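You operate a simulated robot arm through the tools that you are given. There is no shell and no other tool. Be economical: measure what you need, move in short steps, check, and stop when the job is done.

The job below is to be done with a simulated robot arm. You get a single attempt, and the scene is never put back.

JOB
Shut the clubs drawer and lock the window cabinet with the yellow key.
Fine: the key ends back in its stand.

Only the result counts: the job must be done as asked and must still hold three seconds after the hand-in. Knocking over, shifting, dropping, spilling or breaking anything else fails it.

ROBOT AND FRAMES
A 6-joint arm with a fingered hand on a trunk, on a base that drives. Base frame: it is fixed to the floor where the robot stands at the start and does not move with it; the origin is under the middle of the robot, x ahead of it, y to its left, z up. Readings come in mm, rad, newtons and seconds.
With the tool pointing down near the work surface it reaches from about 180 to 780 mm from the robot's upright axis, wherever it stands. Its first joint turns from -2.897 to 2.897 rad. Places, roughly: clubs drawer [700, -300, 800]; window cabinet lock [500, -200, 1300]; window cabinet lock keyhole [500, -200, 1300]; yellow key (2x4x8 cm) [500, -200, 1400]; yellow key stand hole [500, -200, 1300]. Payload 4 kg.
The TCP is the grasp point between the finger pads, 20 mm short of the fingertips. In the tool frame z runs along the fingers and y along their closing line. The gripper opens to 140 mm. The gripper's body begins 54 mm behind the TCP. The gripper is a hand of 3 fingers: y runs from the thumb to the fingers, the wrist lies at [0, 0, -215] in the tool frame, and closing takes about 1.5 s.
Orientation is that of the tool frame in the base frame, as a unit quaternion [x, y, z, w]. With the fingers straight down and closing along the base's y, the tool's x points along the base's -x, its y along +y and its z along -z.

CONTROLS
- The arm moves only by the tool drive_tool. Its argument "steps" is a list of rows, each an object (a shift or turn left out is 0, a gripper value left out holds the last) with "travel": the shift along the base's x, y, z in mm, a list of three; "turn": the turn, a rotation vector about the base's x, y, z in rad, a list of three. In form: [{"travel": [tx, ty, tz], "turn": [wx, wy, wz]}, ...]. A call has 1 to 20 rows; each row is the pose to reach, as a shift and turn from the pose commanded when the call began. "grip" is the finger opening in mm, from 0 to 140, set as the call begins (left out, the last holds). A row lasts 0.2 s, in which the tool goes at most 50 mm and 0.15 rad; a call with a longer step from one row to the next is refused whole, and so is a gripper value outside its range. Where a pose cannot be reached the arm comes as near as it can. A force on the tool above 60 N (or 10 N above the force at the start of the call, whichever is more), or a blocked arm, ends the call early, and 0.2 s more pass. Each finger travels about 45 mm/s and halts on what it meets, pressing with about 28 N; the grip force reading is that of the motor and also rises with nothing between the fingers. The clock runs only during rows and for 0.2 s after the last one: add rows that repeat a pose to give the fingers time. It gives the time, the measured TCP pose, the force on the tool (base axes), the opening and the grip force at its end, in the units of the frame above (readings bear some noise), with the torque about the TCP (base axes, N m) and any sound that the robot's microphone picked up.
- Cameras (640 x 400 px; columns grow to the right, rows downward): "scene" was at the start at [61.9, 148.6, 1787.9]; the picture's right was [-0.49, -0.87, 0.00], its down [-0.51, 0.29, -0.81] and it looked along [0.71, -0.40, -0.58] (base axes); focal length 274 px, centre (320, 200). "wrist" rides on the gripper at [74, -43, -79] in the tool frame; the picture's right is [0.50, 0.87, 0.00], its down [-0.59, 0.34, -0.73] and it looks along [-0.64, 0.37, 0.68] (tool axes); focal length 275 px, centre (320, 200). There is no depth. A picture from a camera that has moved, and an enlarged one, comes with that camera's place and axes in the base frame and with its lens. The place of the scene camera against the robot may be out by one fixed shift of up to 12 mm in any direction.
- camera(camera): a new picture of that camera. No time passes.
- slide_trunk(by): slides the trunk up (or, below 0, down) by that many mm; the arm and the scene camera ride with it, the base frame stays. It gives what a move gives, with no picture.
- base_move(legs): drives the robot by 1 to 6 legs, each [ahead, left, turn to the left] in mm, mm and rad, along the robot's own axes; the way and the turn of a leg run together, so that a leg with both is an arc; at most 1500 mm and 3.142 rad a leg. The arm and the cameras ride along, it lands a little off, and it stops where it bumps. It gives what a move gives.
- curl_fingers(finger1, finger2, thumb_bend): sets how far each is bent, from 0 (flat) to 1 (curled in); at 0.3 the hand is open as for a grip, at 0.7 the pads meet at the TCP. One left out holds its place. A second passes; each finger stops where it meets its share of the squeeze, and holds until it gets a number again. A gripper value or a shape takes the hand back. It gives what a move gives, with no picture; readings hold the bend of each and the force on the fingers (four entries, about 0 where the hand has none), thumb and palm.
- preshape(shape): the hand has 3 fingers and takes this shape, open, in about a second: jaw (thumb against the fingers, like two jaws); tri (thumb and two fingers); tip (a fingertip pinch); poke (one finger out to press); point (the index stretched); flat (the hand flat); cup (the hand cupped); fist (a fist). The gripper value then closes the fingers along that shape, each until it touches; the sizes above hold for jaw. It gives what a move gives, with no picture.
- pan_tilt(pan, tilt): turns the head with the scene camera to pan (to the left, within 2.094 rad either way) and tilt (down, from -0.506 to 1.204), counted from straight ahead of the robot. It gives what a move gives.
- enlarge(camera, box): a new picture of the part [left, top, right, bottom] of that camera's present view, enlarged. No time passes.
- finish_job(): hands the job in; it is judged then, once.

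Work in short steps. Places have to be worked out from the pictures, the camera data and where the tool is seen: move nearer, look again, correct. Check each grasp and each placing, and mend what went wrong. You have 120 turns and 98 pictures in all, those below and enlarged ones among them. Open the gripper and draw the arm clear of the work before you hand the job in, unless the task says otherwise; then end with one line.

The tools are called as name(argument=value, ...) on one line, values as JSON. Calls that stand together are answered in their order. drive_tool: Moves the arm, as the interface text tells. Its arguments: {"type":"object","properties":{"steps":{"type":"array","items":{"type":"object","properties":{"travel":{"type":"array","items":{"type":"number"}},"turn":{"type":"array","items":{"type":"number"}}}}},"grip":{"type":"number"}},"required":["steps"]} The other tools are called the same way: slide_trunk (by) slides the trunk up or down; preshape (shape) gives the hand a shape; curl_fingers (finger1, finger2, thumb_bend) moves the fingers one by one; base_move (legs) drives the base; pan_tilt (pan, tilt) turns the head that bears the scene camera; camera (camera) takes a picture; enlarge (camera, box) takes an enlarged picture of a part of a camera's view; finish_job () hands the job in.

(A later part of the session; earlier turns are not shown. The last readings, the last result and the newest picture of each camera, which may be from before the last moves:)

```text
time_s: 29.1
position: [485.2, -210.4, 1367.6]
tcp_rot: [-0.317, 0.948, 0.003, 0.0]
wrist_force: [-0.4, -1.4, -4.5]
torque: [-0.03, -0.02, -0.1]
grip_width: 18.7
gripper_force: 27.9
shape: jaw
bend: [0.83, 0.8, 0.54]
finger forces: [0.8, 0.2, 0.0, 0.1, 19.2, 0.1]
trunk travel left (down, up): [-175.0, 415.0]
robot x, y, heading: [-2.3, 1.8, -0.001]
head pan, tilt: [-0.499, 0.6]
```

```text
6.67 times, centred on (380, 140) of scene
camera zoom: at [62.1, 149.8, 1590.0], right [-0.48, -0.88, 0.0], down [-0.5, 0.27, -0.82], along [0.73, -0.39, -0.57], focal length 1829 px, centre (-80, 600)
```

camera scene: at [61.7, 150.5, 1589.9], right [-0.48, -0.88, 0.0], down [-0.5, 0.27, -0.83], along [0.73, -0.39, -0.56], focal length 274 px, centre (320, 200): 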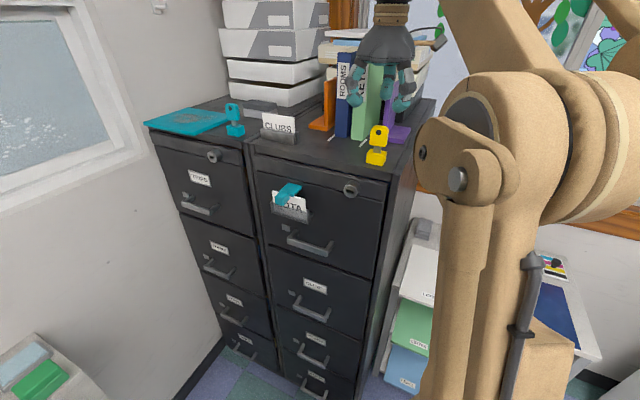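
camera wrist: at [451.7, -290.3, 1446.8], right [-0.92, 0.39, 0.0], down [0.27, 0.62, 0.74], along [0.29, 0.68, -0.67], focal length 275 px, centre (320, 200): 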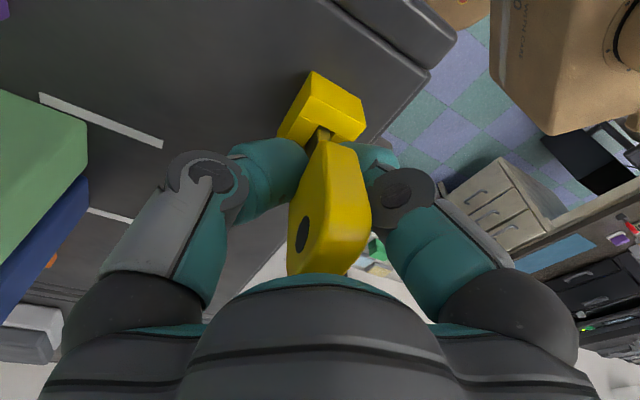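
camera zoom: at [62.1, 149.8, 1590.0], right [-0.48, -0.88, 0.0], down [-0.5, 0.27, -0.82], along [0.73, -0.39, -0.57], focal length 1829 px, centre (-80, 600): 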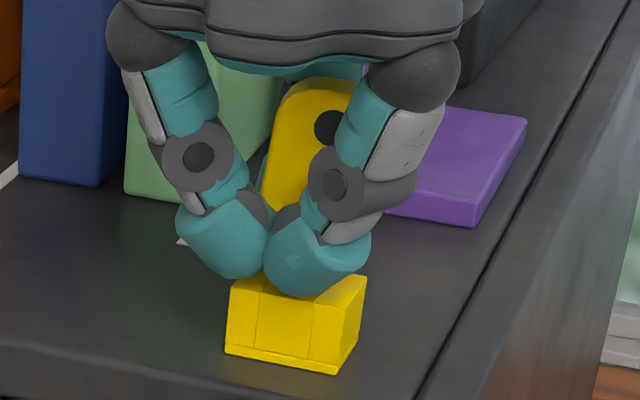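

The key got twisted in its stand because the two front fingers close radially. I'll open, lift clear, and look at the other hand shapes.

drive_tool(steps=[{"travel": [0, 0, 0]}, {"travel": [0, 0, 0]}, {"travel": [0, 0, 0]}, {"travel": [0, 0, 0]}, {"travel": [0, 0, 0]}, {"travel": [0, 0, 0]}, {"travel": [0, 0, 20]}, {"travel": [0, 0, 50]}, {"travel": [0, 0, 80]}], grip=70)

camera(camera="wrist")

enlarge(camera="scene", box=[350, 110, 410, 170])

preshape(shape="tip")

camera(camera="wrist")

enlarge(camera="scene", box=[320, 20, 440, 160])

```text
time_s: 31.1
position: [484.5, -211.4, 1450.8]
tcp_rot: [-0.317, 0.948, 0.002, -0.001]
wrist_force: [0.8, 0.3, -0.1]
torque: [0.04, -0.01, -0.03]
grip_width: 69.7
gripper_force: 0.0
shape: jaw
bend: [0.34, 0.34, 0.33]
finger forces: [0.0, 0.0, 0.0, 0.0, 0.0, 0.1]
trunk travel left (down, up): [-175.0, 415.0]
robot x, y, heading: [1.9, -0.5, 0.0]
head pan, tilt: [-0.499, 0.6]
```

```text
59 pictures are left
camera wrist: at [451.3, -290.1, 1528.7], right [-0.92, 0.39, 0.0], down [0.27, 0.62, 0.74], along [0.29, 0.68, -0.67], focal length 275 px, centre (320, 200)
```

wrist: 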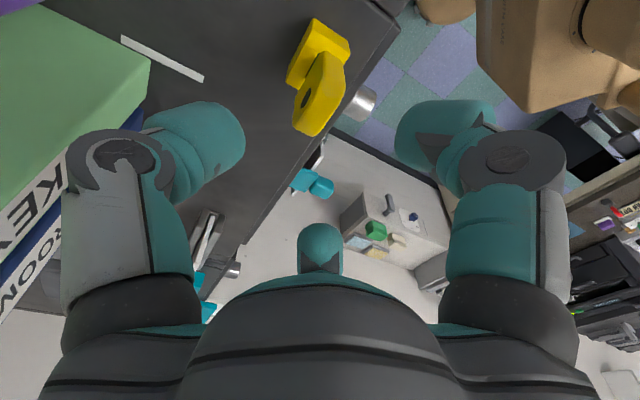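

```text
6.67 times, centred on (380, 140) of scene
camera zoom: at [62.0, 150.2, 1590.0], right [-0.48, -0.88, 0.0], down [-0.5, 0.27, -0.82], along [0.73, -0.39, -0.57], focal length 1829 px, centre (-80, 600)
```

zoom: 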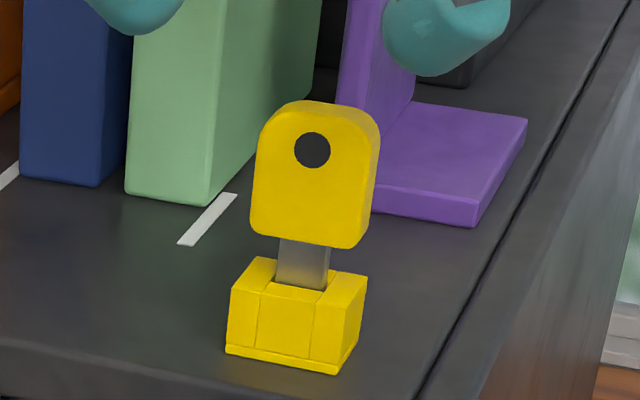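

```text
time_s: 32.0
position: [483.4, -210.6, 1449.9]
tcp_rot: [-0.318, 0.948, 0.003, 0.0]
wrist_force: [-0.1, -0.3, -0.2]
torque: [0.0, -0.03, 0.01]
grip_width: 140.1
gripper_force: 0.1
shape: tip
bend: [0.3, 0.3, 0.3]
finger forces: [0.0, 0.0, 0.0, 0.1, 0.0, 0.0]
trunk travel left (down, up): [-175.0, 415.0]
robot x, y, heading: [-1.1, -4.7, 0.003]
head pan, tilt: [-0.499, 0.6]
```

```text
57 pictures are left
camera wrist: at [451.2, -290.1, 1528.3], right [-0.92, 0.39, 0.0], down [0.27, 0.62, 0.74], along [0.29, 0.68, -0.67], focal length 275 px, centre (320, 200)
```

wrist: 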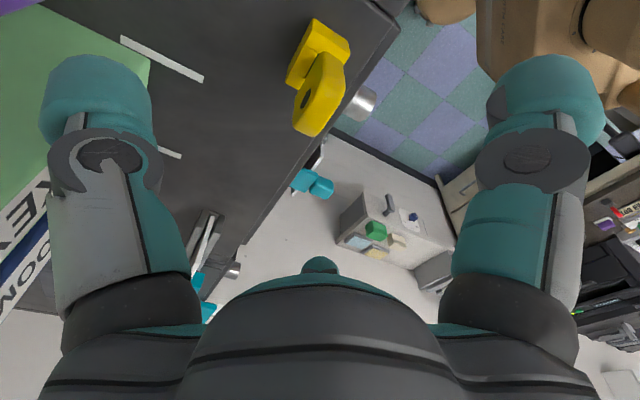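

```text
2.86 times, centred on (380, 90) of scene
camera zoom: at [61.8, 150.2, 1590.0], right [-0.48, -0.88, 0.0], down [-0.5, 0.27, -0.82], along [0.73, -0.39, -0.57], focal length 784 px, centre (149, 514)
```

zoom: 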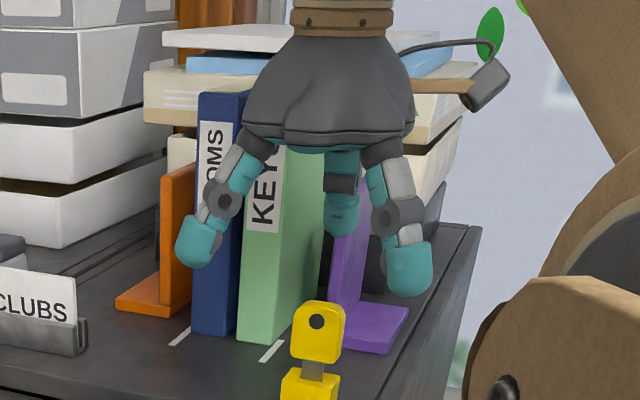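

The key is still properly in the stand. The hand is a three-fold centring one, so I'll turn it 90° about vertical: the two fingers will pinch the bow's faces and the thumb will back its right edge.

drive_tool(steps=[{"travel": [0, 0, 10], "turn": [0, 0, -0.143]}, {"travel": [0, 0, 10], "turn": [0, 0, -0.286]}, {"travel": [0, 0, 10], "turn": [0, 0, -0.429]}, {"travel": [0, 0, 10], "turn": [0, 0, -0.571]}, {"travel": [0, 0, 10], "turn": [0, 0, -0.714]}, {"travel": [0, 0, 10], "turn": [0, 0, -0.857]}, {"travel": [0, 0, 10], "turn": [0, 0, -1.0]}, {"travel": [0, 0, 10], "turn": [0, 0, -1.143]}, {"travel": [0, 0, 10], "turn": [0, 0, -1.286]}, {"travel": [0, 0, 10], "turn": [0, 0, -1.429]}, {"travel": [0, 0, 10], "turn": [0, 0, -1.5708]}, {"travel": [0, 0, 10], "turn": [0, 0, -1.5708]}], grip=80)

preshape(shape="jaw")

camera(camera="wrist")

camera(camera="scene")

```text
time_s: 34.6
position: [484.3, -212.6, 1458.7]
tcp_rot: [0.447, 0.895, 0.001, 0.002]
wrist_force: [0.8, -0.3, -0.1]
torque: [0.01, -0.02, -0.02]
grip_width: 80.4
gripper_force: 0.0
shape: tip
bend: [0.31, 0.31, 0.3]
finger forces: [0.0, 0.1, 0.0, 0.0, 0.0, 0.1]
trunk travel left (down, up): [-175.0, 415.0]
robot x, y, heading: [1.2, -0.1, 0.004]
head pan, tilt: [-0.499, 0.6]
```

```text
time_s: 35.5
position: [486.5, -212.6, 1458.2]
tcp_rot: [0.446, 0.895, 0.003, 0.001]
wrist_force: [-0.5, -0.6, -0.4]
torque: [-0.02, 0.04, 0.01]
grip_width: 139.8
gripper_force: 0.1
shape: jaw
bend: [0.3, 0.3, 0.3]
finger forces: [0.0, 0.0, 0.0, 0.0, 0.0, 0.0]
trunk travel left (down, up): [-175.0, 415.0]
robot x, y, heading: [-2.7, 1.5, 0.004]
head pan, tilt: [-0.499, 0.6]
```

```text
55 pictures are left
camera wrist: at [406.3, -178.7, 1537.4], right [0.39, 0.92, 0.0], down [0.62, -0.27, 0.74], along [0.68, -0.29, -0.67], focal length 275 px, centre (320, 200)
```

wrist: 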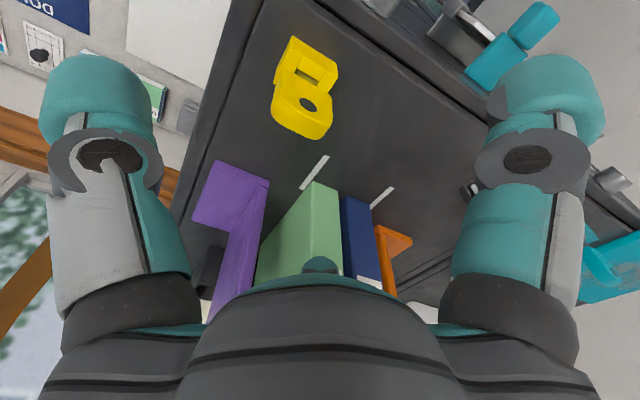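

```text
54 pictures are left
camera scene: at [61.9, 150.2, 1590.0], right [-0.48, -0.88, 0.0], down [-0.5, 0.27, -0.82], along [0.73, -0.39, -0.57], focal length 274 px, centre (320, 200)
```

scene: 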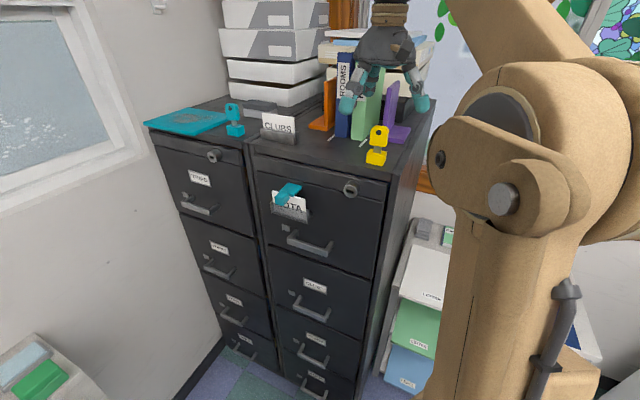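

I'll zoom in to locate the bow relative to the hand axis.

enlarge(camera="wrist", box=[230, 20, 390, 150])

enlarge(camera="scene", box=[350, 110, 410, 170])

```text
3.08 times, centred on (310, 85) of wrist
camera zoom: at [406.3, -178.7, 1537.4], right [0.39, 0.92, 0.0], down [0.62, -0.27, 0.74], along [0.68, -0.29, -0.67], focal length 847 px, centre (351, 554)
```

zoom: 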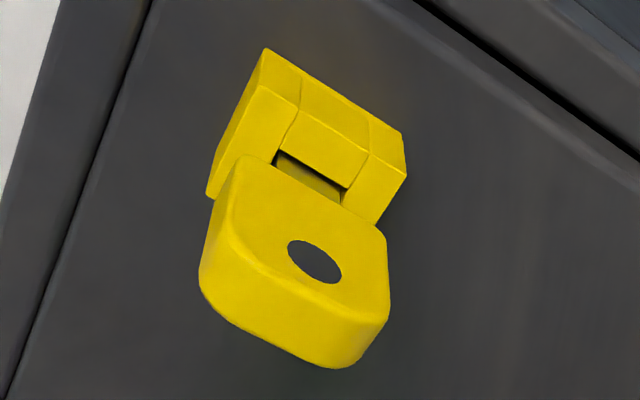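

```text
6.67 times, centred on (380, 140) of scene
camera zoom: at [61.9, 150.2, 1590.0], right [-0.48, -0.88, 0.0], down [-0.5, 0.27, -0.82], along [0.73, -0.39, -0.57], focal length 1829 px, centre (-80, 600)
```

zoom: 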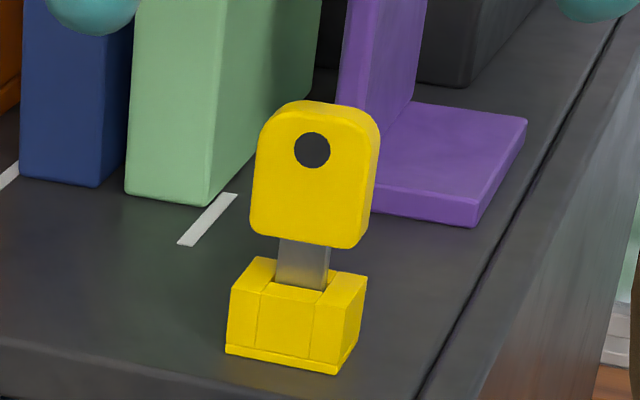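

Combining both wrist views puts the hole at z≈1391, so the bow is about 17 mm higher than I had. That's why I grabbed the neck before. It also implies a scene-camera shift of about (-6,-4,+8). I'll move over the bow centre (≈473,-220) with an offset for the thumb, and descend partway.

drive_tool(steps=[{"travel": [-9, -13, 0]}, {"travel": [-9, -13, -20]}, {"travel": [-9, -13, -38]}, {"travel": [-9, -13, -38]}, {"travel": [-9, -13, -38]}], grip=90)

enlarge(camera="wrist", box=[200, 40, 440, 240])

```text
time_s: 36.7
position: [476.6, -226.6, 1420.7]
tcp_rot: [0.446, 0.895, 0.001, 0.002]
wrist_force: [0.3, -0.4, 0.3]
torque: [-0.03, -0.02, -0.01]
grip_width: 90.7
gripper_force: 0.0
shape: jaw
bend: [0.28, 0.28, 0.27]
finger forces: [0.1, 0.1, 0.0, 0.0, 0.0, 0.1]
trunk travel left (down, up): [-175.0, 415.0]
robot x, y, heading: [-0.4, 0.8, 0.001]
head pan, tilt: [-0.499, 0.6]
```

```text
2.00 times, centred on (320, 140) of wrist
camera zoom: at [397.5, -192.9, 1499.2], right [0.39, 0.92, 0.0], down [0.62, -0.27, 0.74], along [0.68, -0.29, -0.67], focal length 551 px, centre (320, 320)
```

zoom: 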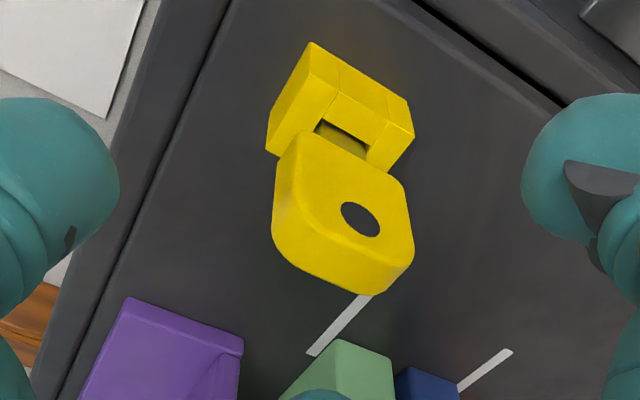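

The prediction matches within 1 mm. I'll descend to z≈1384 and close on the bow.

drive_tool(steps=[{"travel": [0, 0, -18]}, {"travel": [0, 0, -36]}, {"travel": [0, 0, -36]}])

drive_tool(steps=[{"travel": [0, 0, 0]}, {"travel": [0, 0, 0]}, {"travel": [0, 0, 0]}, {"travel": [0, 0, 0]}, {"travel": [0, 0, 0]}, {"travel": [0, 0, 0]}, {"travel": [0, 0, 0]}, {"travel": [0, 0, 0]}, {"travel": [0, 0, 0]}, {"travel": [0, 0, 0]}], grip=0)

enlarge(camera="wrist", box=[200, 60, 440, 280])

enlarge(camera="scene", box=[340, 90, 420, 170])

```text
time_s: 37.5
position: [476.3, -227.1, 1384.3]
tcp_rot: [0.447, 0.895, 0.002, 0.001]
wrist_force: [-0.6, -0.1, -0.2]
torque: [0.01, -0.03, 0.02]
grip_width: 91.0
gripper_force: 0.1
shape: jaw
bend: [0.28, 0.28, 0.27]
finger forces: [0.1, 0.0, 0.0, 0.1, 0.0, 0.0]
trunk travel left (down, up): [-175.0, 415.0]
robot x, y, heading: [-3.6, 1.9, 0.001]
head pan, tilt: [-0.499, 0.6]
```

```text
time_s: 39.7
position: [475.8, -226.9, 1384.9]
tcp_rot: [0.446, 0.895, 0.002, 0.002]
wrist_force: [-2.7, -0.9, -5.2]
torque: [0.02, 0.02, -0.01]
grip_width: 13.6
gripper_force: 28.6
shape: jaw
bend: [0.66, 0.66, 0.59]
finger forces: [23.9, 22.7, 0.0, 0.0, 21.5, 0.0]
trunk travel left (down, up): [-175.0, 415.0]
robot x, y, heading: [-0.7, -0.8, 0.002]
head pan, tilt: [-0.499, 0.6]
```

```text
1.82 times, centred on (320, 170) of wrist
camera zoom: at [397.9, -192.8, 1462.9], right [0.39, 0.92, 0.0], down [0.62, -0.27, 0.74], along [0.68, -0.29, -0.68], focal length 500 px, centre (320, 254)
```

zoom: 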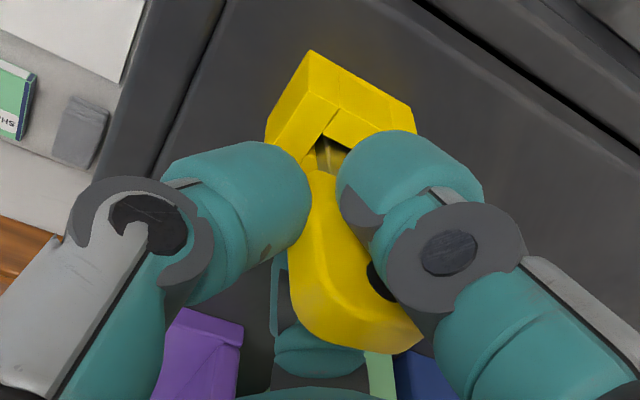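

```text
5.00 times, centred on (380, 130) of scene
camera zoom: at [61.7, 149.9, 1590.0], right [-0.48, -0.88, 0.0], down [-0.5, 0.27, -0.82], along [0.73, -0.39, -0.57], focal length 1372 px, centre (20, 550)
```

zoom: 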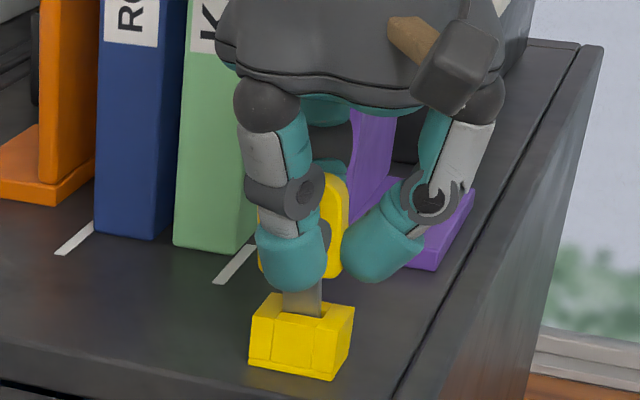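

All three contacts read about 22 N, so the grasp is solid. The key may be slightly rolled; I'll lift it straight up and inspect.

drive_tool(steps=[{"travel": [0, 0, 10]}, {"travel": [0, 0, 20]}, {"travel": [0, 0, 35]}, {"travel": [0, 0, 50]}, {"travel": [0, 0, 70]}, {"travel": [0, 0, 90]}, {"travel": [0, 0, 90]}])

enlarge(camera="wrist", box=[200, 60, 440, 280])

enlarge(camera="scene", box=[340, 60, 420, 170])

```text
time_s: 41.3
position: [476.1, -225.3, 1476.1]
tcp_rot: [0.446, 0.895, 0.002, 0.002]
wrist_force: [-0.6, 0.0, -0.6]
torque: [0.01, 0.02, 0.0]
grip_width: 13.7
gripper_force: 28.1
shape: jaw
bend: [0.66, 0.66, 0.59]
finger forces: [23.6, 22.9, 0.0, 0.0, 23.2, 0.0]
trunk travel left (down, up): [-175.0, 415.0]
robot x, y, heading: [1.2, 1.6, 0.003]
head pan, tilt: [-0.499, 0.6]
```

```text
1.82 times, centred on (320, 170) of wrist
camera zoom: at [396.9, -191.4, 1554.1], right [0.39, 0.92, 0.0], down [0.62, -0.27, 0.74], along [0.68, -0.29, -0.67], focal length 500 px, centre (320, 254)
```

zoom: 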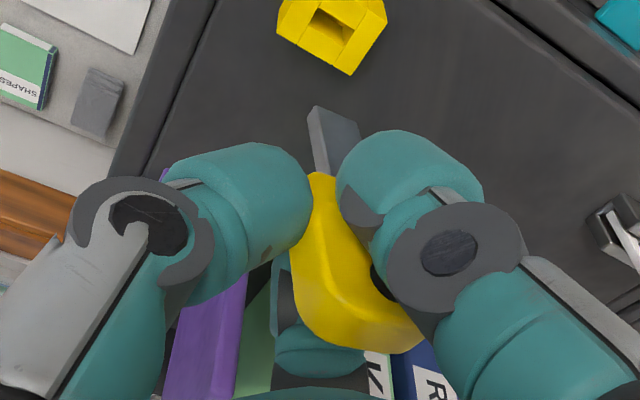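

```text
3.64 times, centred on (380, 115) of scene
camera zoom: at [61.8, 150.2, 1589.9], right [-0.48, -0.88, 0.0], down [-0.5, 0.27, -0.82], along [0.73, -0.39, -0.57], focal length 998 px, centre (102, 509)
```

zoom: 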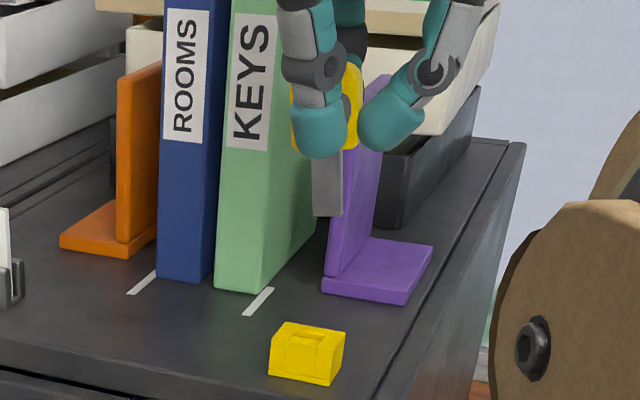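

The key is out of the stand. I'll zoom in on the blade to measure its roll and tilt in the hand.

enlarge(camera="wrist", box=[295, 80, 365, 150])

enlarge(camera="scene", box=[370, 70, 410, 125])

```text
5.71 times, centred on (330, 115) of wrist
camera zoom: at [396.9, -191.4, 1554.1], right [0.39, 0.92, 0.0], down [0.62, -0.27, 0.74], along [0.68, -0.29, -0.67], focal length 1573 px, centre (263, 686)
```

zoom: 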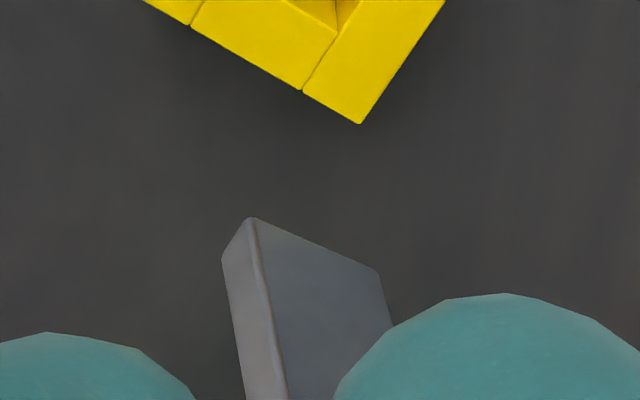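

```text
7.27 times, centred on (390, 98) of scene
camera zoom: at [61.8, 150.2, 1589.9], right [-0.48, -0.88, 0.0], down [-0.5, 0.27, -0.82], along [0.73, -0.39, -0.57], focal length 1995 px, centre (-189, 946)
```

zoom: 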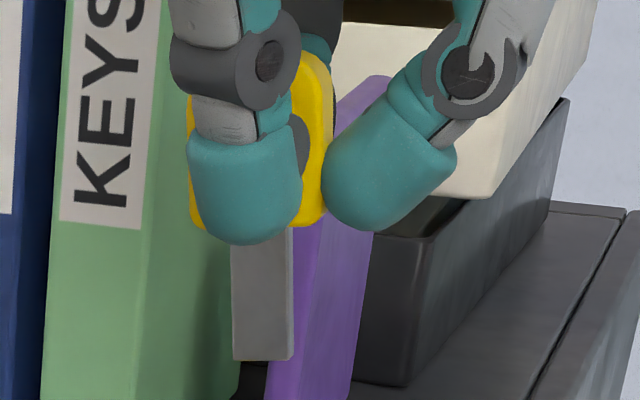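

The blade is aligned in roll to within about 4°, but tilts roughly 7° toward the cabinet's right; its tip sits ~60 mm beyond the TCP. I'll carry it out in front of the cabinet and tilt the hand level.

drive_tool(steps=[{"travel": [-14, 32, 0]}, {"travel": [-31, 68, 0]}, {"travel": [-49, 106, 0]}, {"travel": [-66, 145, 0]}, {"travel": [-84, 183, 0]}, {"travel": [-84, 183, 0], "turn": [-0.1142, -0.0857, 0]}, {"travel": [-84, 183, 0], "turn": [-0.2285, -0.1714, 0]}, {"travel": [-84, 183, 0], "turn": [-0.3427, -0.257, 0]}, {"travel": [-84, 183, 0], "turn": [-0.457, -0.3427, 0]}, {"travel": [-84, 183, 0], "turn": [-0.5712, -0.4284, 0]}, {"travel": [-84, 183, 0], "turn": [-0.6854, -0.5141, 0]}, {"travel": [-84, 183, 0], "turn": [-0.7997, -0.5998, 0]}, {"travel": [-84, 183, 0], "turn": [-0.9139, -0.6854, 0]}, {"travel": [-84, 183, 0], "turn": [-1.0282, -0.7711, 0]}, {"travel": [-84, 183, 0], "turn": [-1.1424, -0.8568, 0]}, {"travel": [-84, 183, 0], "turn": [-1.2566, -0.9425, 0]}, {"travel": [-84, 183, 0], "turn": [-1.2566, -0.9425, 0]}])

camera(camera="wrist")

camera(camera="scene")

```text
time_s: 44.9
position: [392.6, -42.8, 1475.5]
tcp_rot: [0.313, 0.632, -0.316, 0.634]
wrist_force: [-0.2, 0.4, -0.5]
torque: [-0.02, 0.02, 0.04]
grip_width: 13.8
gripper_force: 28.0
shape: jaw
bend: [0.66, 0.66, 0.6]
finger forces: [24.9, 24.1, 0.0, 0.0, 19.2, 0.0]
trunk travel left (down, up): [-175.0, 415.0]
robot x, y, heading: [-0.6, -0.2, 0.004]
head pan, tilt: [-0.499, 0.6]
```

```text
44 pictures are left
camera wrist: at [310.7, -5.5, 1400.7], right [0.69, 0.52, -0.5], down [-0.17, 0.79, 0.58], along [0.7, -0.32, 0.64], focal length 275 px, centre (320, 200)
```

wrist: 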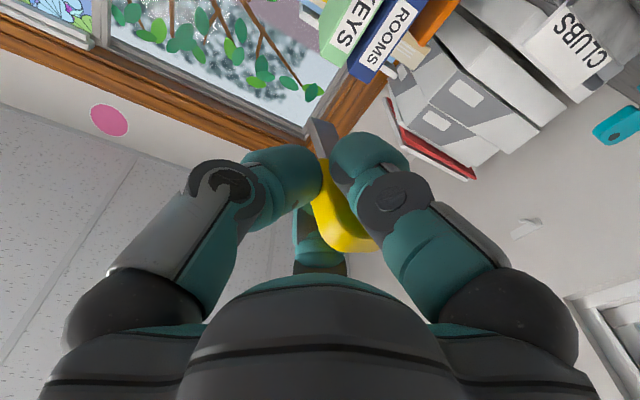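

```text
43 pictures are left
camera scene: at [61.6, 150.3, 1590.0], right [-0.48, -0.88, 0.0], down [-0.5, 0.27, -0.83], along [0.73, -0.39, -0.56], focal length 274 px, centre (320, 200)
```

scene: 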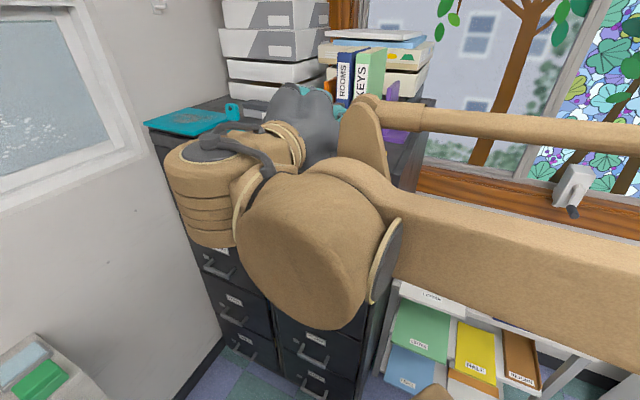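

The lock estimate is (464,-145,1279), with its face at n≈-395. I'll lower to that height, still about 65 mm short of the lock, and look along the blade.

drive_tool(steps=[{"travel": [0, 0, -40]}, {"travel": [0, 0, -80]}, {"travel": [0, 0, -120]}, {"travel": [0, 0, -160]}, {"travel": [0, 0, -196]}, {"travel": [0, 0, -196]}])

camera(camera="wrist")

camera(camera="scene")

```text
time_s: 46.3
position: [392.5, -44.2, 1278.0]
tcp_rot: [0.314, 0.633, -0.316, 0.634]
wrist_force: [-0.1, -0.4, -1.2]
torque: [0.0, 0.03, 0.0]
grip_width: 13.9
gripper_force: 28.0
shape: jaw
bend: [0.66, 0.66, 0.6]
finger forces: [25.1, 24.1, 0.0, 0.0, 18.3, 0.0]
trunk travel left (down, up): [-175.0, 415.0]
robot x, y, heading: [-2.5, -0.9, 0.008]
head pan, tilt: [-0.499, 0.6]
```

```text
42 pictures are left
camera wrist: at [311.7, -5.9, 1203.8], right [0.69, 0.52, -0.5], down [-0.17, 0.79, 0.59], along [0.7, -0.32, 0.64], focal length 275 px, centre (320, 200)
```

wrist: 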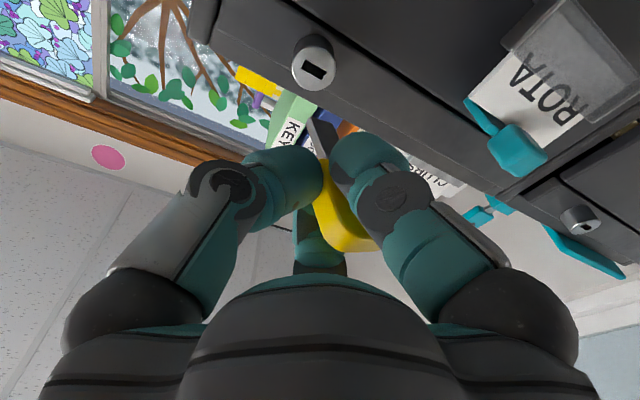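

```text
41 pictures are left
camera scene: at [61.2, 150.1, 1590.0], right [-0.48, -0.88, 0.0], down [-0.5, 0.27, -0.83], along [0.73, -0.39, -0.56], focal length 274 px, centre (320, 200)
```

scene: 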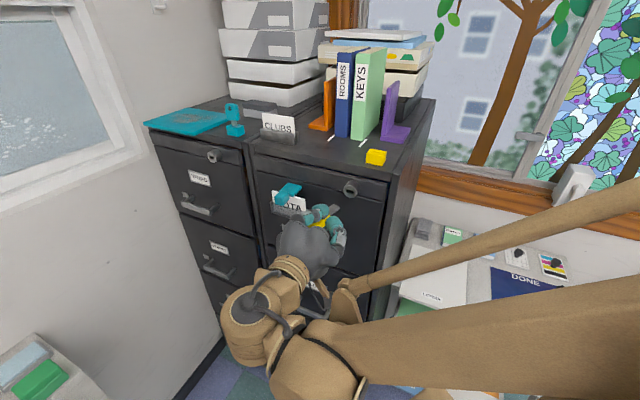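

Excellent: keyhole, blade and lock show in both views. I'll zoom both for precise measurement.

enlarge(camera="wrist", box=[270, 20, 390, 160])

enlarge(camera="scene", box=[290, 165, 370, 255])

```text
2.86 times, centred on (330, 90) of wrist
camera zoom: at [311.7, -5.9, 1203.8], right [0.69, 0.52, -0.5], down [-0.17, 0.79, 0.59], along [0.7, -0.32, 0.64], focal length 786 px, centre (291, 514)
```

zoom: 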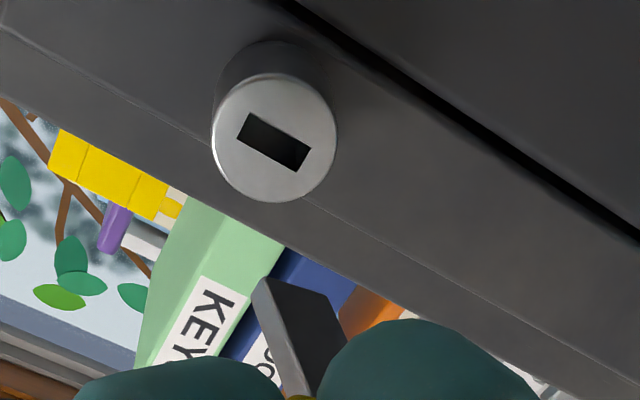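

```text
4.44 times, centred on (330, 210) of scene
camera zoom: at [61.2, 150.1, 1590.0], right [-0.48, -0.88, 0.0], down [-0.5, 0.27, -0.83], along [0.73, -0.39, -0.56], focal length 1219 px, centre (276, 156)
```

zoom: 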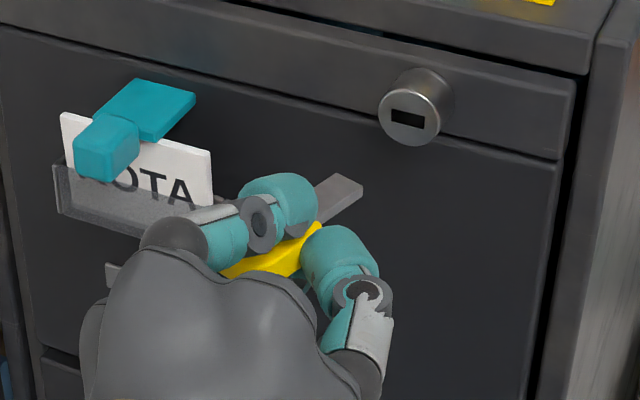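

The keyhole triangulates to s≈-283, n≈-397, z≈1278.5, a slot of about 18×7 mm against a 14×5.5 mm blade. Now a tight zoom on the blade to measure its pose in the hand.

enlarge(camera="wrist", box=[295, 95, 355, 165])

enlarge(camera="scene", box=[320, 195, 360, 230])

```text
5.71 times, centred on (325, 130) of wrist
camera zoom: at [311.7, -5.9, 1203.8], right [0.69, 0.52, -0.5], down [-0.17, 0.79, 0.59], along [0.7, -0.32, 0.64], focal length 1573 px, centre (291, 600)
```

zoom: 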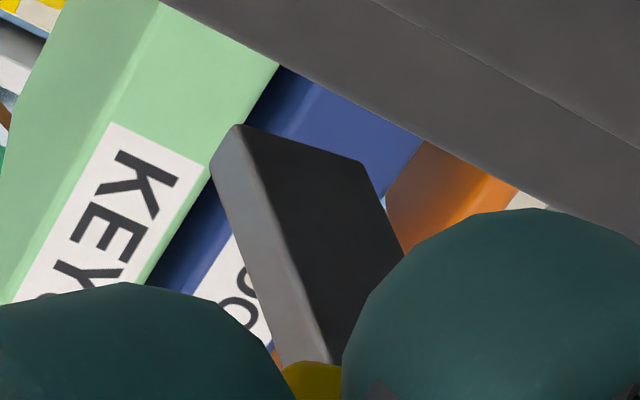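

```text
11.43 times, centred on (340, 212) of scene
camera zoom: at [61.2, 150.1, 1590.0], right [-0.48, -0.88, 0.0], down [-0.5, 0.27, -0.83], along [0.73, -0.39, -0.56], focal length 3135 px, centre (91, 57)
```

zoom: 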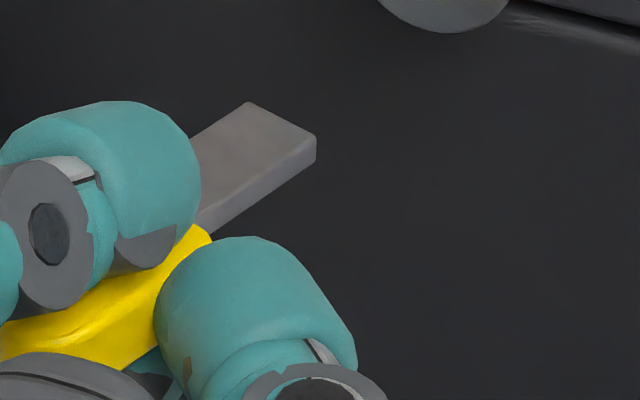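

The blade is yawed 18.5° toward the right in the hand (it slipped during the tilt) but is level and at the right height. I'll yaw the hand +0.323 rad to compensate, and place the tip 15 mm in front of the keyhole.

drive_tool(steps=[{"travel": [4, -12, 0], "turn": [0, 0, 0.11]}, {"travel": [8, -24, 0], "turn": [0, 0, 0.22]}, {"travel": [12, -40, 0], "turn": [0, 0, 0.323]}, {"travel": [16, -58.6, 0.5], "turn": [0, 0, 0.323]}, {"travel": [16, -58.6, 0.5], "turn": [0, 0, 0.323]}])

enlarge(camera="wrist", box=[270, 50, 370, 160])

enlarge(camera="scene", box=[310, 165, 380, 225])

```text
time_s: 47.5
position: [408.0, -100.3, 1278.1]
tcp_rot: [0.208, 0.675, -0.21, 0.676]
wrist_force: [-0.4, 0.1, -0.6]
torque: [-0.01, -0.04, 0.04]
grip_width: 13.8
gripper_force: 28.3
shape: jaw
bend: [0.66, 0.66, 0.6]
finger forces: [24.4, 23.7, 0.1, 0.0, 19.5, 0.0]
trunk travel left (down, up): [-175.0, 415.0]
robot x, y, heading: [-3.3, -2.2, 0.001]
head pan, tilt: [-0.499, 0.6]
```

```text
3.64 times, centred on (320, 105) of wrist
camera zoom: at [318.9, -90.8, 1204.5], right [0.49, 0.71, -0.5], down [-0.42, 0.7, 0.59], along [0.77, -0.08, 0.64], focal length 1001 px, centre (320, 546)
```

zoom: 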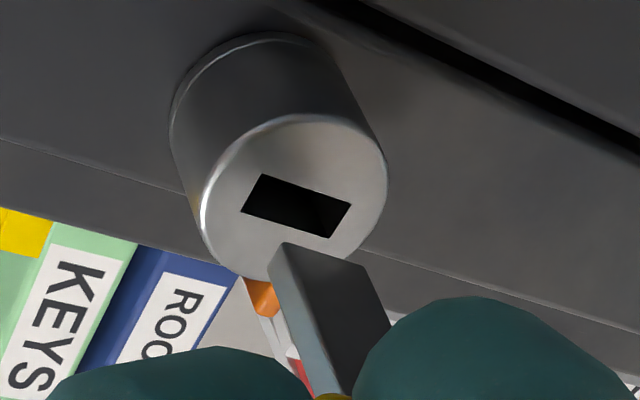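

```text
6.67 times, centred on (345, 195) of scene
camera zoom: at [61.5, 150.4, 1590.0], right [-0.48, -0.88, 0.0], down [-0.5, 0.27, -0.83], along [0.73, -0.39, -0.56], focal length 1829 px, centre (153, 233)
```

zoom: 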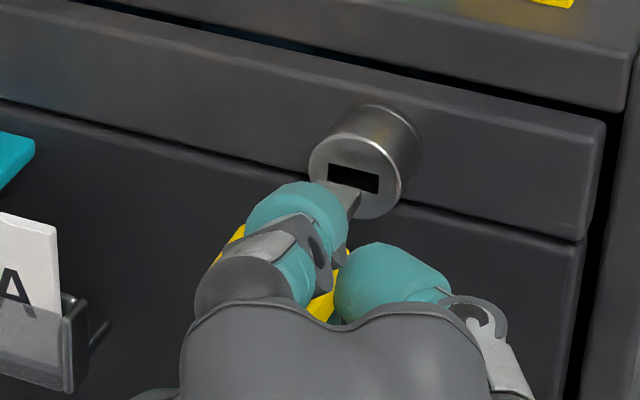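

The tip lines up with the slot to within 1 mm and a few degrees. I'll apply a small correction and advance 26 mm so the tip just enters.

drive_tool(steps=[{"travel": [0.6, 0.8, 0], "turn": [0, 0, 0.025]}, {"travel": [3.6, -3.2, 0], "turn": [0, 0, 0.025]}, {"travel": [6.6, -7.2, 0], "turn": [0, 0, 0.025]}, {"travel": [9.6, -11.2, 0], "turn": [0, 0, 0.025]}, {"travel": [12.6, -15.2, 0], "turn": [0, 0, 0.025]}, {"travel": [14.4, -17.6, 0], "turn": [0, 0, 0.025]}, {"travel": [16.2, -20, 0], "turn": [0, 0, 0.025]}, {"travel": [16.2, -20, 0], "turn": [0, 0, 0.025]}])

enlarge(camera="wrist", box=[270, 50, 370, 160])

enlarge(camera="scene", box=[310, 165, 380, 225])

```text
time_s: 49.3
position: [419.2, -113.6, 1281.7]
tcp_rot: [0.197, 0.675, -0.202, 0.681]
wrist_force: [-34.1, 42.4, -6.6]
torque: [0.13, 0.21, 0.65]
grip_width: 14.3
gripper_force: 28.2
shape: jaw
bend: [0.65, 0.66, 0.61]
finger forces: [38.1, 29.3, 0.0, 0.1, 27.8, 0.0]
trunk travel left (down, up): [-175.0, 415.0]
robot x, y, heading: [-2.0, 1.6, 0.005]
head pan, tilt: [-0.499, 0.6]
```

```text
3.64 times, centred on (320, 105) of wrist
camera zoom: at [329.5, -106.6, 1206.7], right [0.47, 0.72, -0.5], down [-0.44, 0.69, 0.58], along [0.77, -0.05, 0.64], focal length 1001 px, centre (320, 546)
```

zoom: 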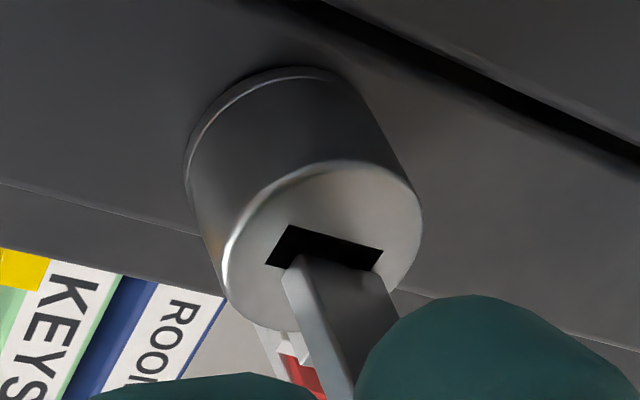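

```text
6.67 times, centred on (345, 195) of scene
camera zoom: at [54.7, 159.2, 1589.3], right [-0.48, -0.88, 0.0], down [-0.49, 0.26, -0.83], along [0.73, -0.4, -0.56], focal length 1829 px, centre (153, 233)
```

zoom: 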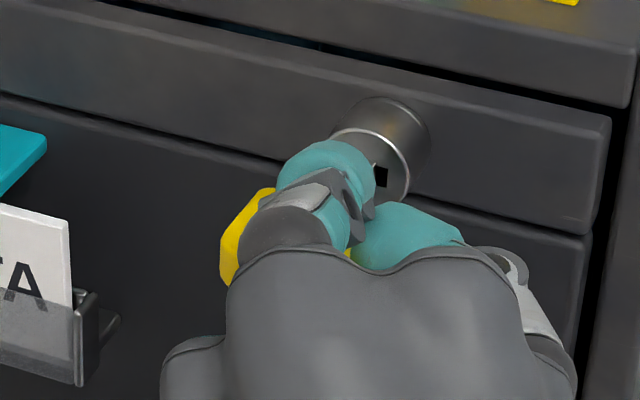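

It met the lock face: the blade is a bit high relative to the slot, and the force reading is 54 N. I'll back off 12 mm and re-measure.

drive_tool(steps=[{"travel": [-3, 4, 0]}, {"travel": [-7.2, 9.6, 0]}, {"travel": [-7.2, 9.6, 0]}])

enlarge(camera="wrist", box=[285, 75, 355, 155])

```text
time_s: 50.1
position: [416.5, -111.1, 1279.7]
tcp_rot: [0.2, 0.677, -0.203, 0.679]
wrist_force: [-0.9, 0.4, -0.9]
torque: [-0.01, -0.03, 0.04]
grip_width: 14.1
gripper_force: 28.3
shape: jaw
bend: [0.65, 0.66, 0.62]
finger forces: [27.9, 27.0, 0.0, 0.0, 18.4, 0.0]
trunk travel left (down, up): [-175.0, 415.0]
robot x, y, heading: [1.9, 0.1, 0.007]
head pan, tilt: [-0.499, 0.6]
```

```text
5.00 times, centred on (320, 115) of wrist
camera zoom: at [327.3, -104.8, 1205.2], right [0.47, 0.72, -0.5], down [-0.43, 0.69, 0.58], along [0.77, -0.06, 0.64], focal length 1376 px, centre (320, 625)
```

zoom: 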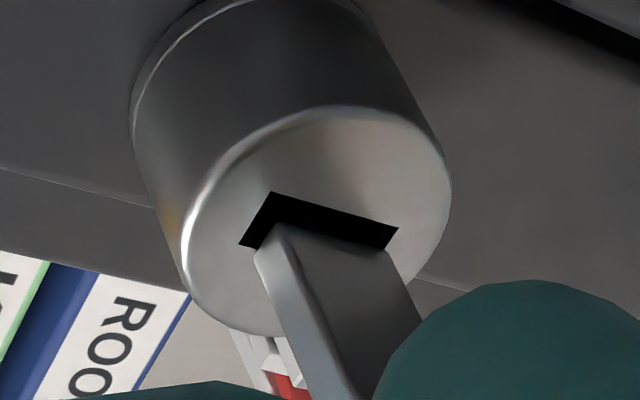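

Projected forward, the tip is in the slot's height but rolled about 4° and 0.7 mm to the right. I'll correct the roll and shift, then advance gently.

drive_tool(steps=[{"travel": [0.4, 0.6, 0], "turn": [0.018, -0.024, 0]}, {"travel": [0.4, 0.6, 0], "turn": [0.033, -0.044, 0]}, {"travel": [1.6, -1.0, 0], "turn": [0.033, -0.044, 0]}, {"travel": [2.8, -2.6, 0], "turn": [0.033, -0.044, 0]}, {"travel": [4.0, -4.2, 0], "turn": [0.033, -0.044, 0]}, {"travel": [5.2, -5.8, 0], "turn": [0.033, -0.044, 0]}, {"travel": [5.2, -5.8, 0], "turn": [0.033, -0.044, 0]}])

enlarge(camera="wrist", box=[285, 75, 355, 155])

```text
time_s: 51.7
position: [418.2, -111.5, 1281.3]
tcp_rot: [0.213, 0.665, -0.185, 0.692]
wrist_force: [-24.8, 23.3, -5.2]
torque: [0.08, 0.19, 0.41]
grip_width: 14.3
gripper_force: 27.7
shape: jaw
bend: [0.65, 0.66, 0.62]
finger forces: [35.2, 27.9, 0.1, 0.0, 25.6, 0.0]
trunk travel left (down, up): [-175.0, 415.0]
robot x, y, heading: [-2.5, -3.0, 0.002]
head pan, tilt: [-0.499, 0.6]
```

```text
5.00 times, centred on (320, 115) of wrist
camera zoom: at [332.4, -103.4, 1202.8], right [0.49, 0.74, -0.46], down [-0.46, 0.67, 0.58], along [0.74, -0.08, 0.67], focal length 1376 px, centre (320, 625)
```

zoom: 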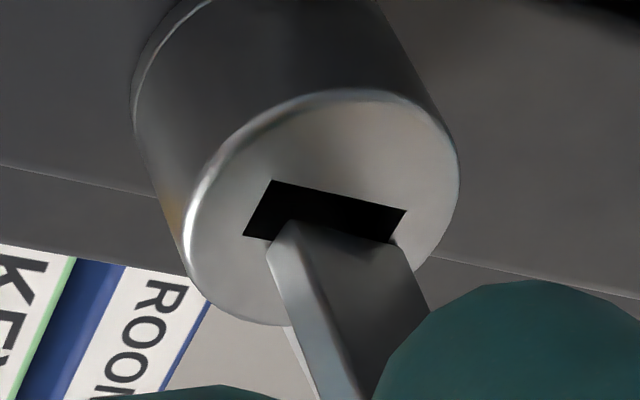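

The blade is parallel to the slot now but, read at contact, about 3 mm high and 2 mm too far left. I'll back off, shift down and right, and advance again.

drive_tool(steps=[{"travel": [-4.8, 6.4, 0]}, {"travel": [-6.4, 5.2, -2.9]}, {"travel": [-6.4, 5.2, -2.9]}, {"travel": [-4.6, 2.8, -2.9]}, {"travel": [-2.8, 0.4, -2.9]}, {"travel": [-1.0, -2.0, -2.9]}, {"travel": [0.8, -4.4, -2.9]}, {"travel": [2.6, -6.8, -2.9]}, {"travel": [2.6, -6.8, -2.9]}])

enlarge(camera="wrist", box=[285, 75, 355, 155])

```text
time_s: 53.5
position: [416.6, -114.3, 1278.6]
tcp_rot: [0.211, 0.665, -0.183, 0.693]
wrist_force: [-29.0, 30.4, -4.2]
torque: [-0.03, 0.1, 0.46]
grip_width: 14.6
gripper_force: 27.9
shape: jaw
bend: [0.65, 0.66, 0.62]
finger forces: [37.4, 31.6, 0.1, 0.0, 25.5, 0.0]
trunk travel left (down, up): [-175.0, 415.0]
robot x, y, heading: [-0.4, 1.8, 0.007]
head pan, tilt: [-0.499, 0.6]
stopped in row 9: the force on the tool passed its limit at 62 N (the readings are from after the stop); the commanded pose is now the measured one
```

```text
5.00 times, centred on (320, 115) of wrist
camera zoom: at [331.7, -105.9, 1199.9], right [0.49, 0.74, -0.46], down [-0.47, 0.66, 0.58], along [0.74, -0.07, 0.67], focal length 1376 px, centre (320, 625)
```

zoom: 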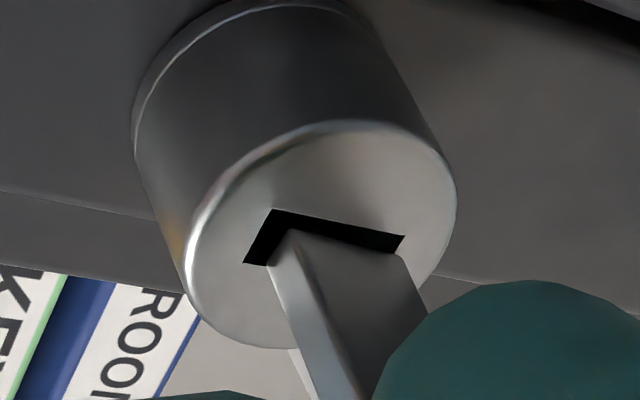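

Height is now right; only the image-right corner (world left) still clips by a fraction. I'll back off, shift 1.7 mm right and 0.6 mm down, and retry.

drive_tool(steps=[{"travel": [-3.0, 4.0, 0]}, {"travel": [-4.4, 3.0, -0.6]}, {"travel": [-4.4, 3.0, -0.6]}, {"travel": [-2.6, 0.6, -0.6]}, {"travel": [-0.8, -1.8, -0.6]}, {"travel": [1.0, -4.2, -0.6]}, {"travel": [2.8, -6.6, -0.6]}, {"travel": [4.6, -9.0, -0.6]}, {"travel": [4.6, -9.0, -0.6]}])

enlarge(camera="wrist", box=[285, 75, 355, 155])

```text
time_s: 55.0
position: [419.2, -118.9, 1276.5]
tcp_rot: [0.21, 0.665, -0.181, 0.693]
wrist_force: [-27.4, 27.7, -1.3]
torque: [-0.04, -0.03, 0.54]
grip_width: 14.3
gripper_force: 28.1
shape: jaw
bend: [0.65, 0.66, 0.63]
finger forces: [33.9, 33.8, 0.1, 0.0, 23.2, 0.0]
trunk travel left (down, up): [-175.0, 415.0]
robot x, y, heading: [-3.0, 1.6, 0.005]
head pan, tilt: [-0.499, 0.6]
stopped in row 7: the force on the tool passed its limit at 66 N (the readings are from after the stop); the commanded pose is now the measured one
```

```text
5.00 times, centred on (320, 115) of wrist
camera zoom: at [333.1, -111.0, 1198.5], right [0.49, 0.75, -0.46], down [-0.47, 0.66, 0.58], along [0.74, -0.07, 0.67], focal length 1376 px, centre (320, 625)
```

zoom: 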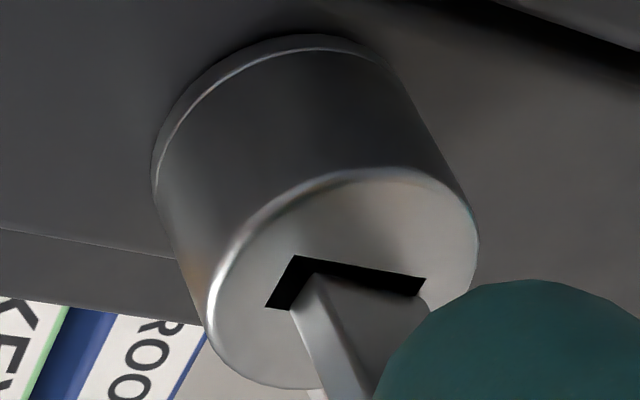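

It has entered about 5 mm and is rubbing on one side wall. I'll ease back slightly, shift another 1.2 mm to the right, and push again.

drive_tool(steps=[{"travel": [-1.2, 1.6, 0]}, {"travel": [-2.2, 0.9, 0]}, {"travel": [-2.2, 0.9, 0]}, {"travel": [-0.4, -1.5, 0]}, {"travel": [1.4, -3.9, 0]}, {"travel": [3.2, -6.3, 0]}, {"travel": [5.0, -8.7, 0]}, {"travel": [6.8, -11.1, 0]}])

enlarge(camera="wrist", box=[285, 75, 355, 155])

enlarge(camera="scene", box=[300, 155, 390, 235])

```text
time_s: 56.2
position: [419.8, -120.3, 1275.9]
tcp_rot: [0.209, 0.665, -0.18, 0.694]
wrist_force: [-30.2, 32.2, -2.7]
torque: [-0.03, -0.01, 0.6]
grip_width: 14.2
gripper_force: 28.1
shape: jaw
bend: [0.65, 0.66, 0.63]
finger forces: [34.1, 34.8, 0.1, 0.0, 23.2, 0.0]
trunk travel left (down, up): [-175.0, 415.0]
robot x, y, heading: [-3.8, 0.1, 0.007]
head pan, tilt: [-0.499, 0.6]
stopped in row 5: the force on the tool passed its limit at 62 N (the readings are from after the stop); the commanded pose is now the measured one
```

```text
5.00 times, centred on (320, 115) of wrist
camera zoom: at [333.3, -112.0, 1198.1], right [0.48, 0.75, -0.46], down [-0.47, 0.66, 0.58], along [0.74, -0.07, 0.67], focal length 1376 px, centre (320, 625)
```

zoom: 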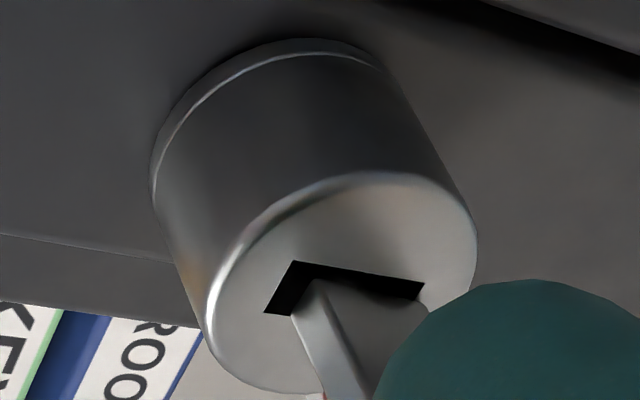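

```text
5.00 times, centred on (345, 195) of scene
camera zoom: at [52.2, 158.7, 1589.6], right [-0.47, -0.88, 0.0], down [-0.49, 0.26, -0.83], along [0.73, -0.39, -0.56], focal length 1372 px, centre (195, 225)
```

zoom: 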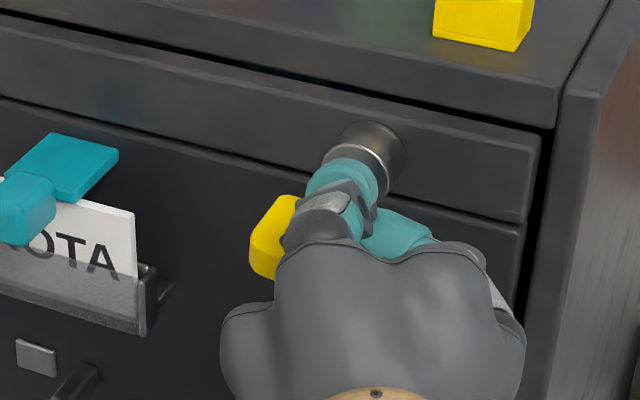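

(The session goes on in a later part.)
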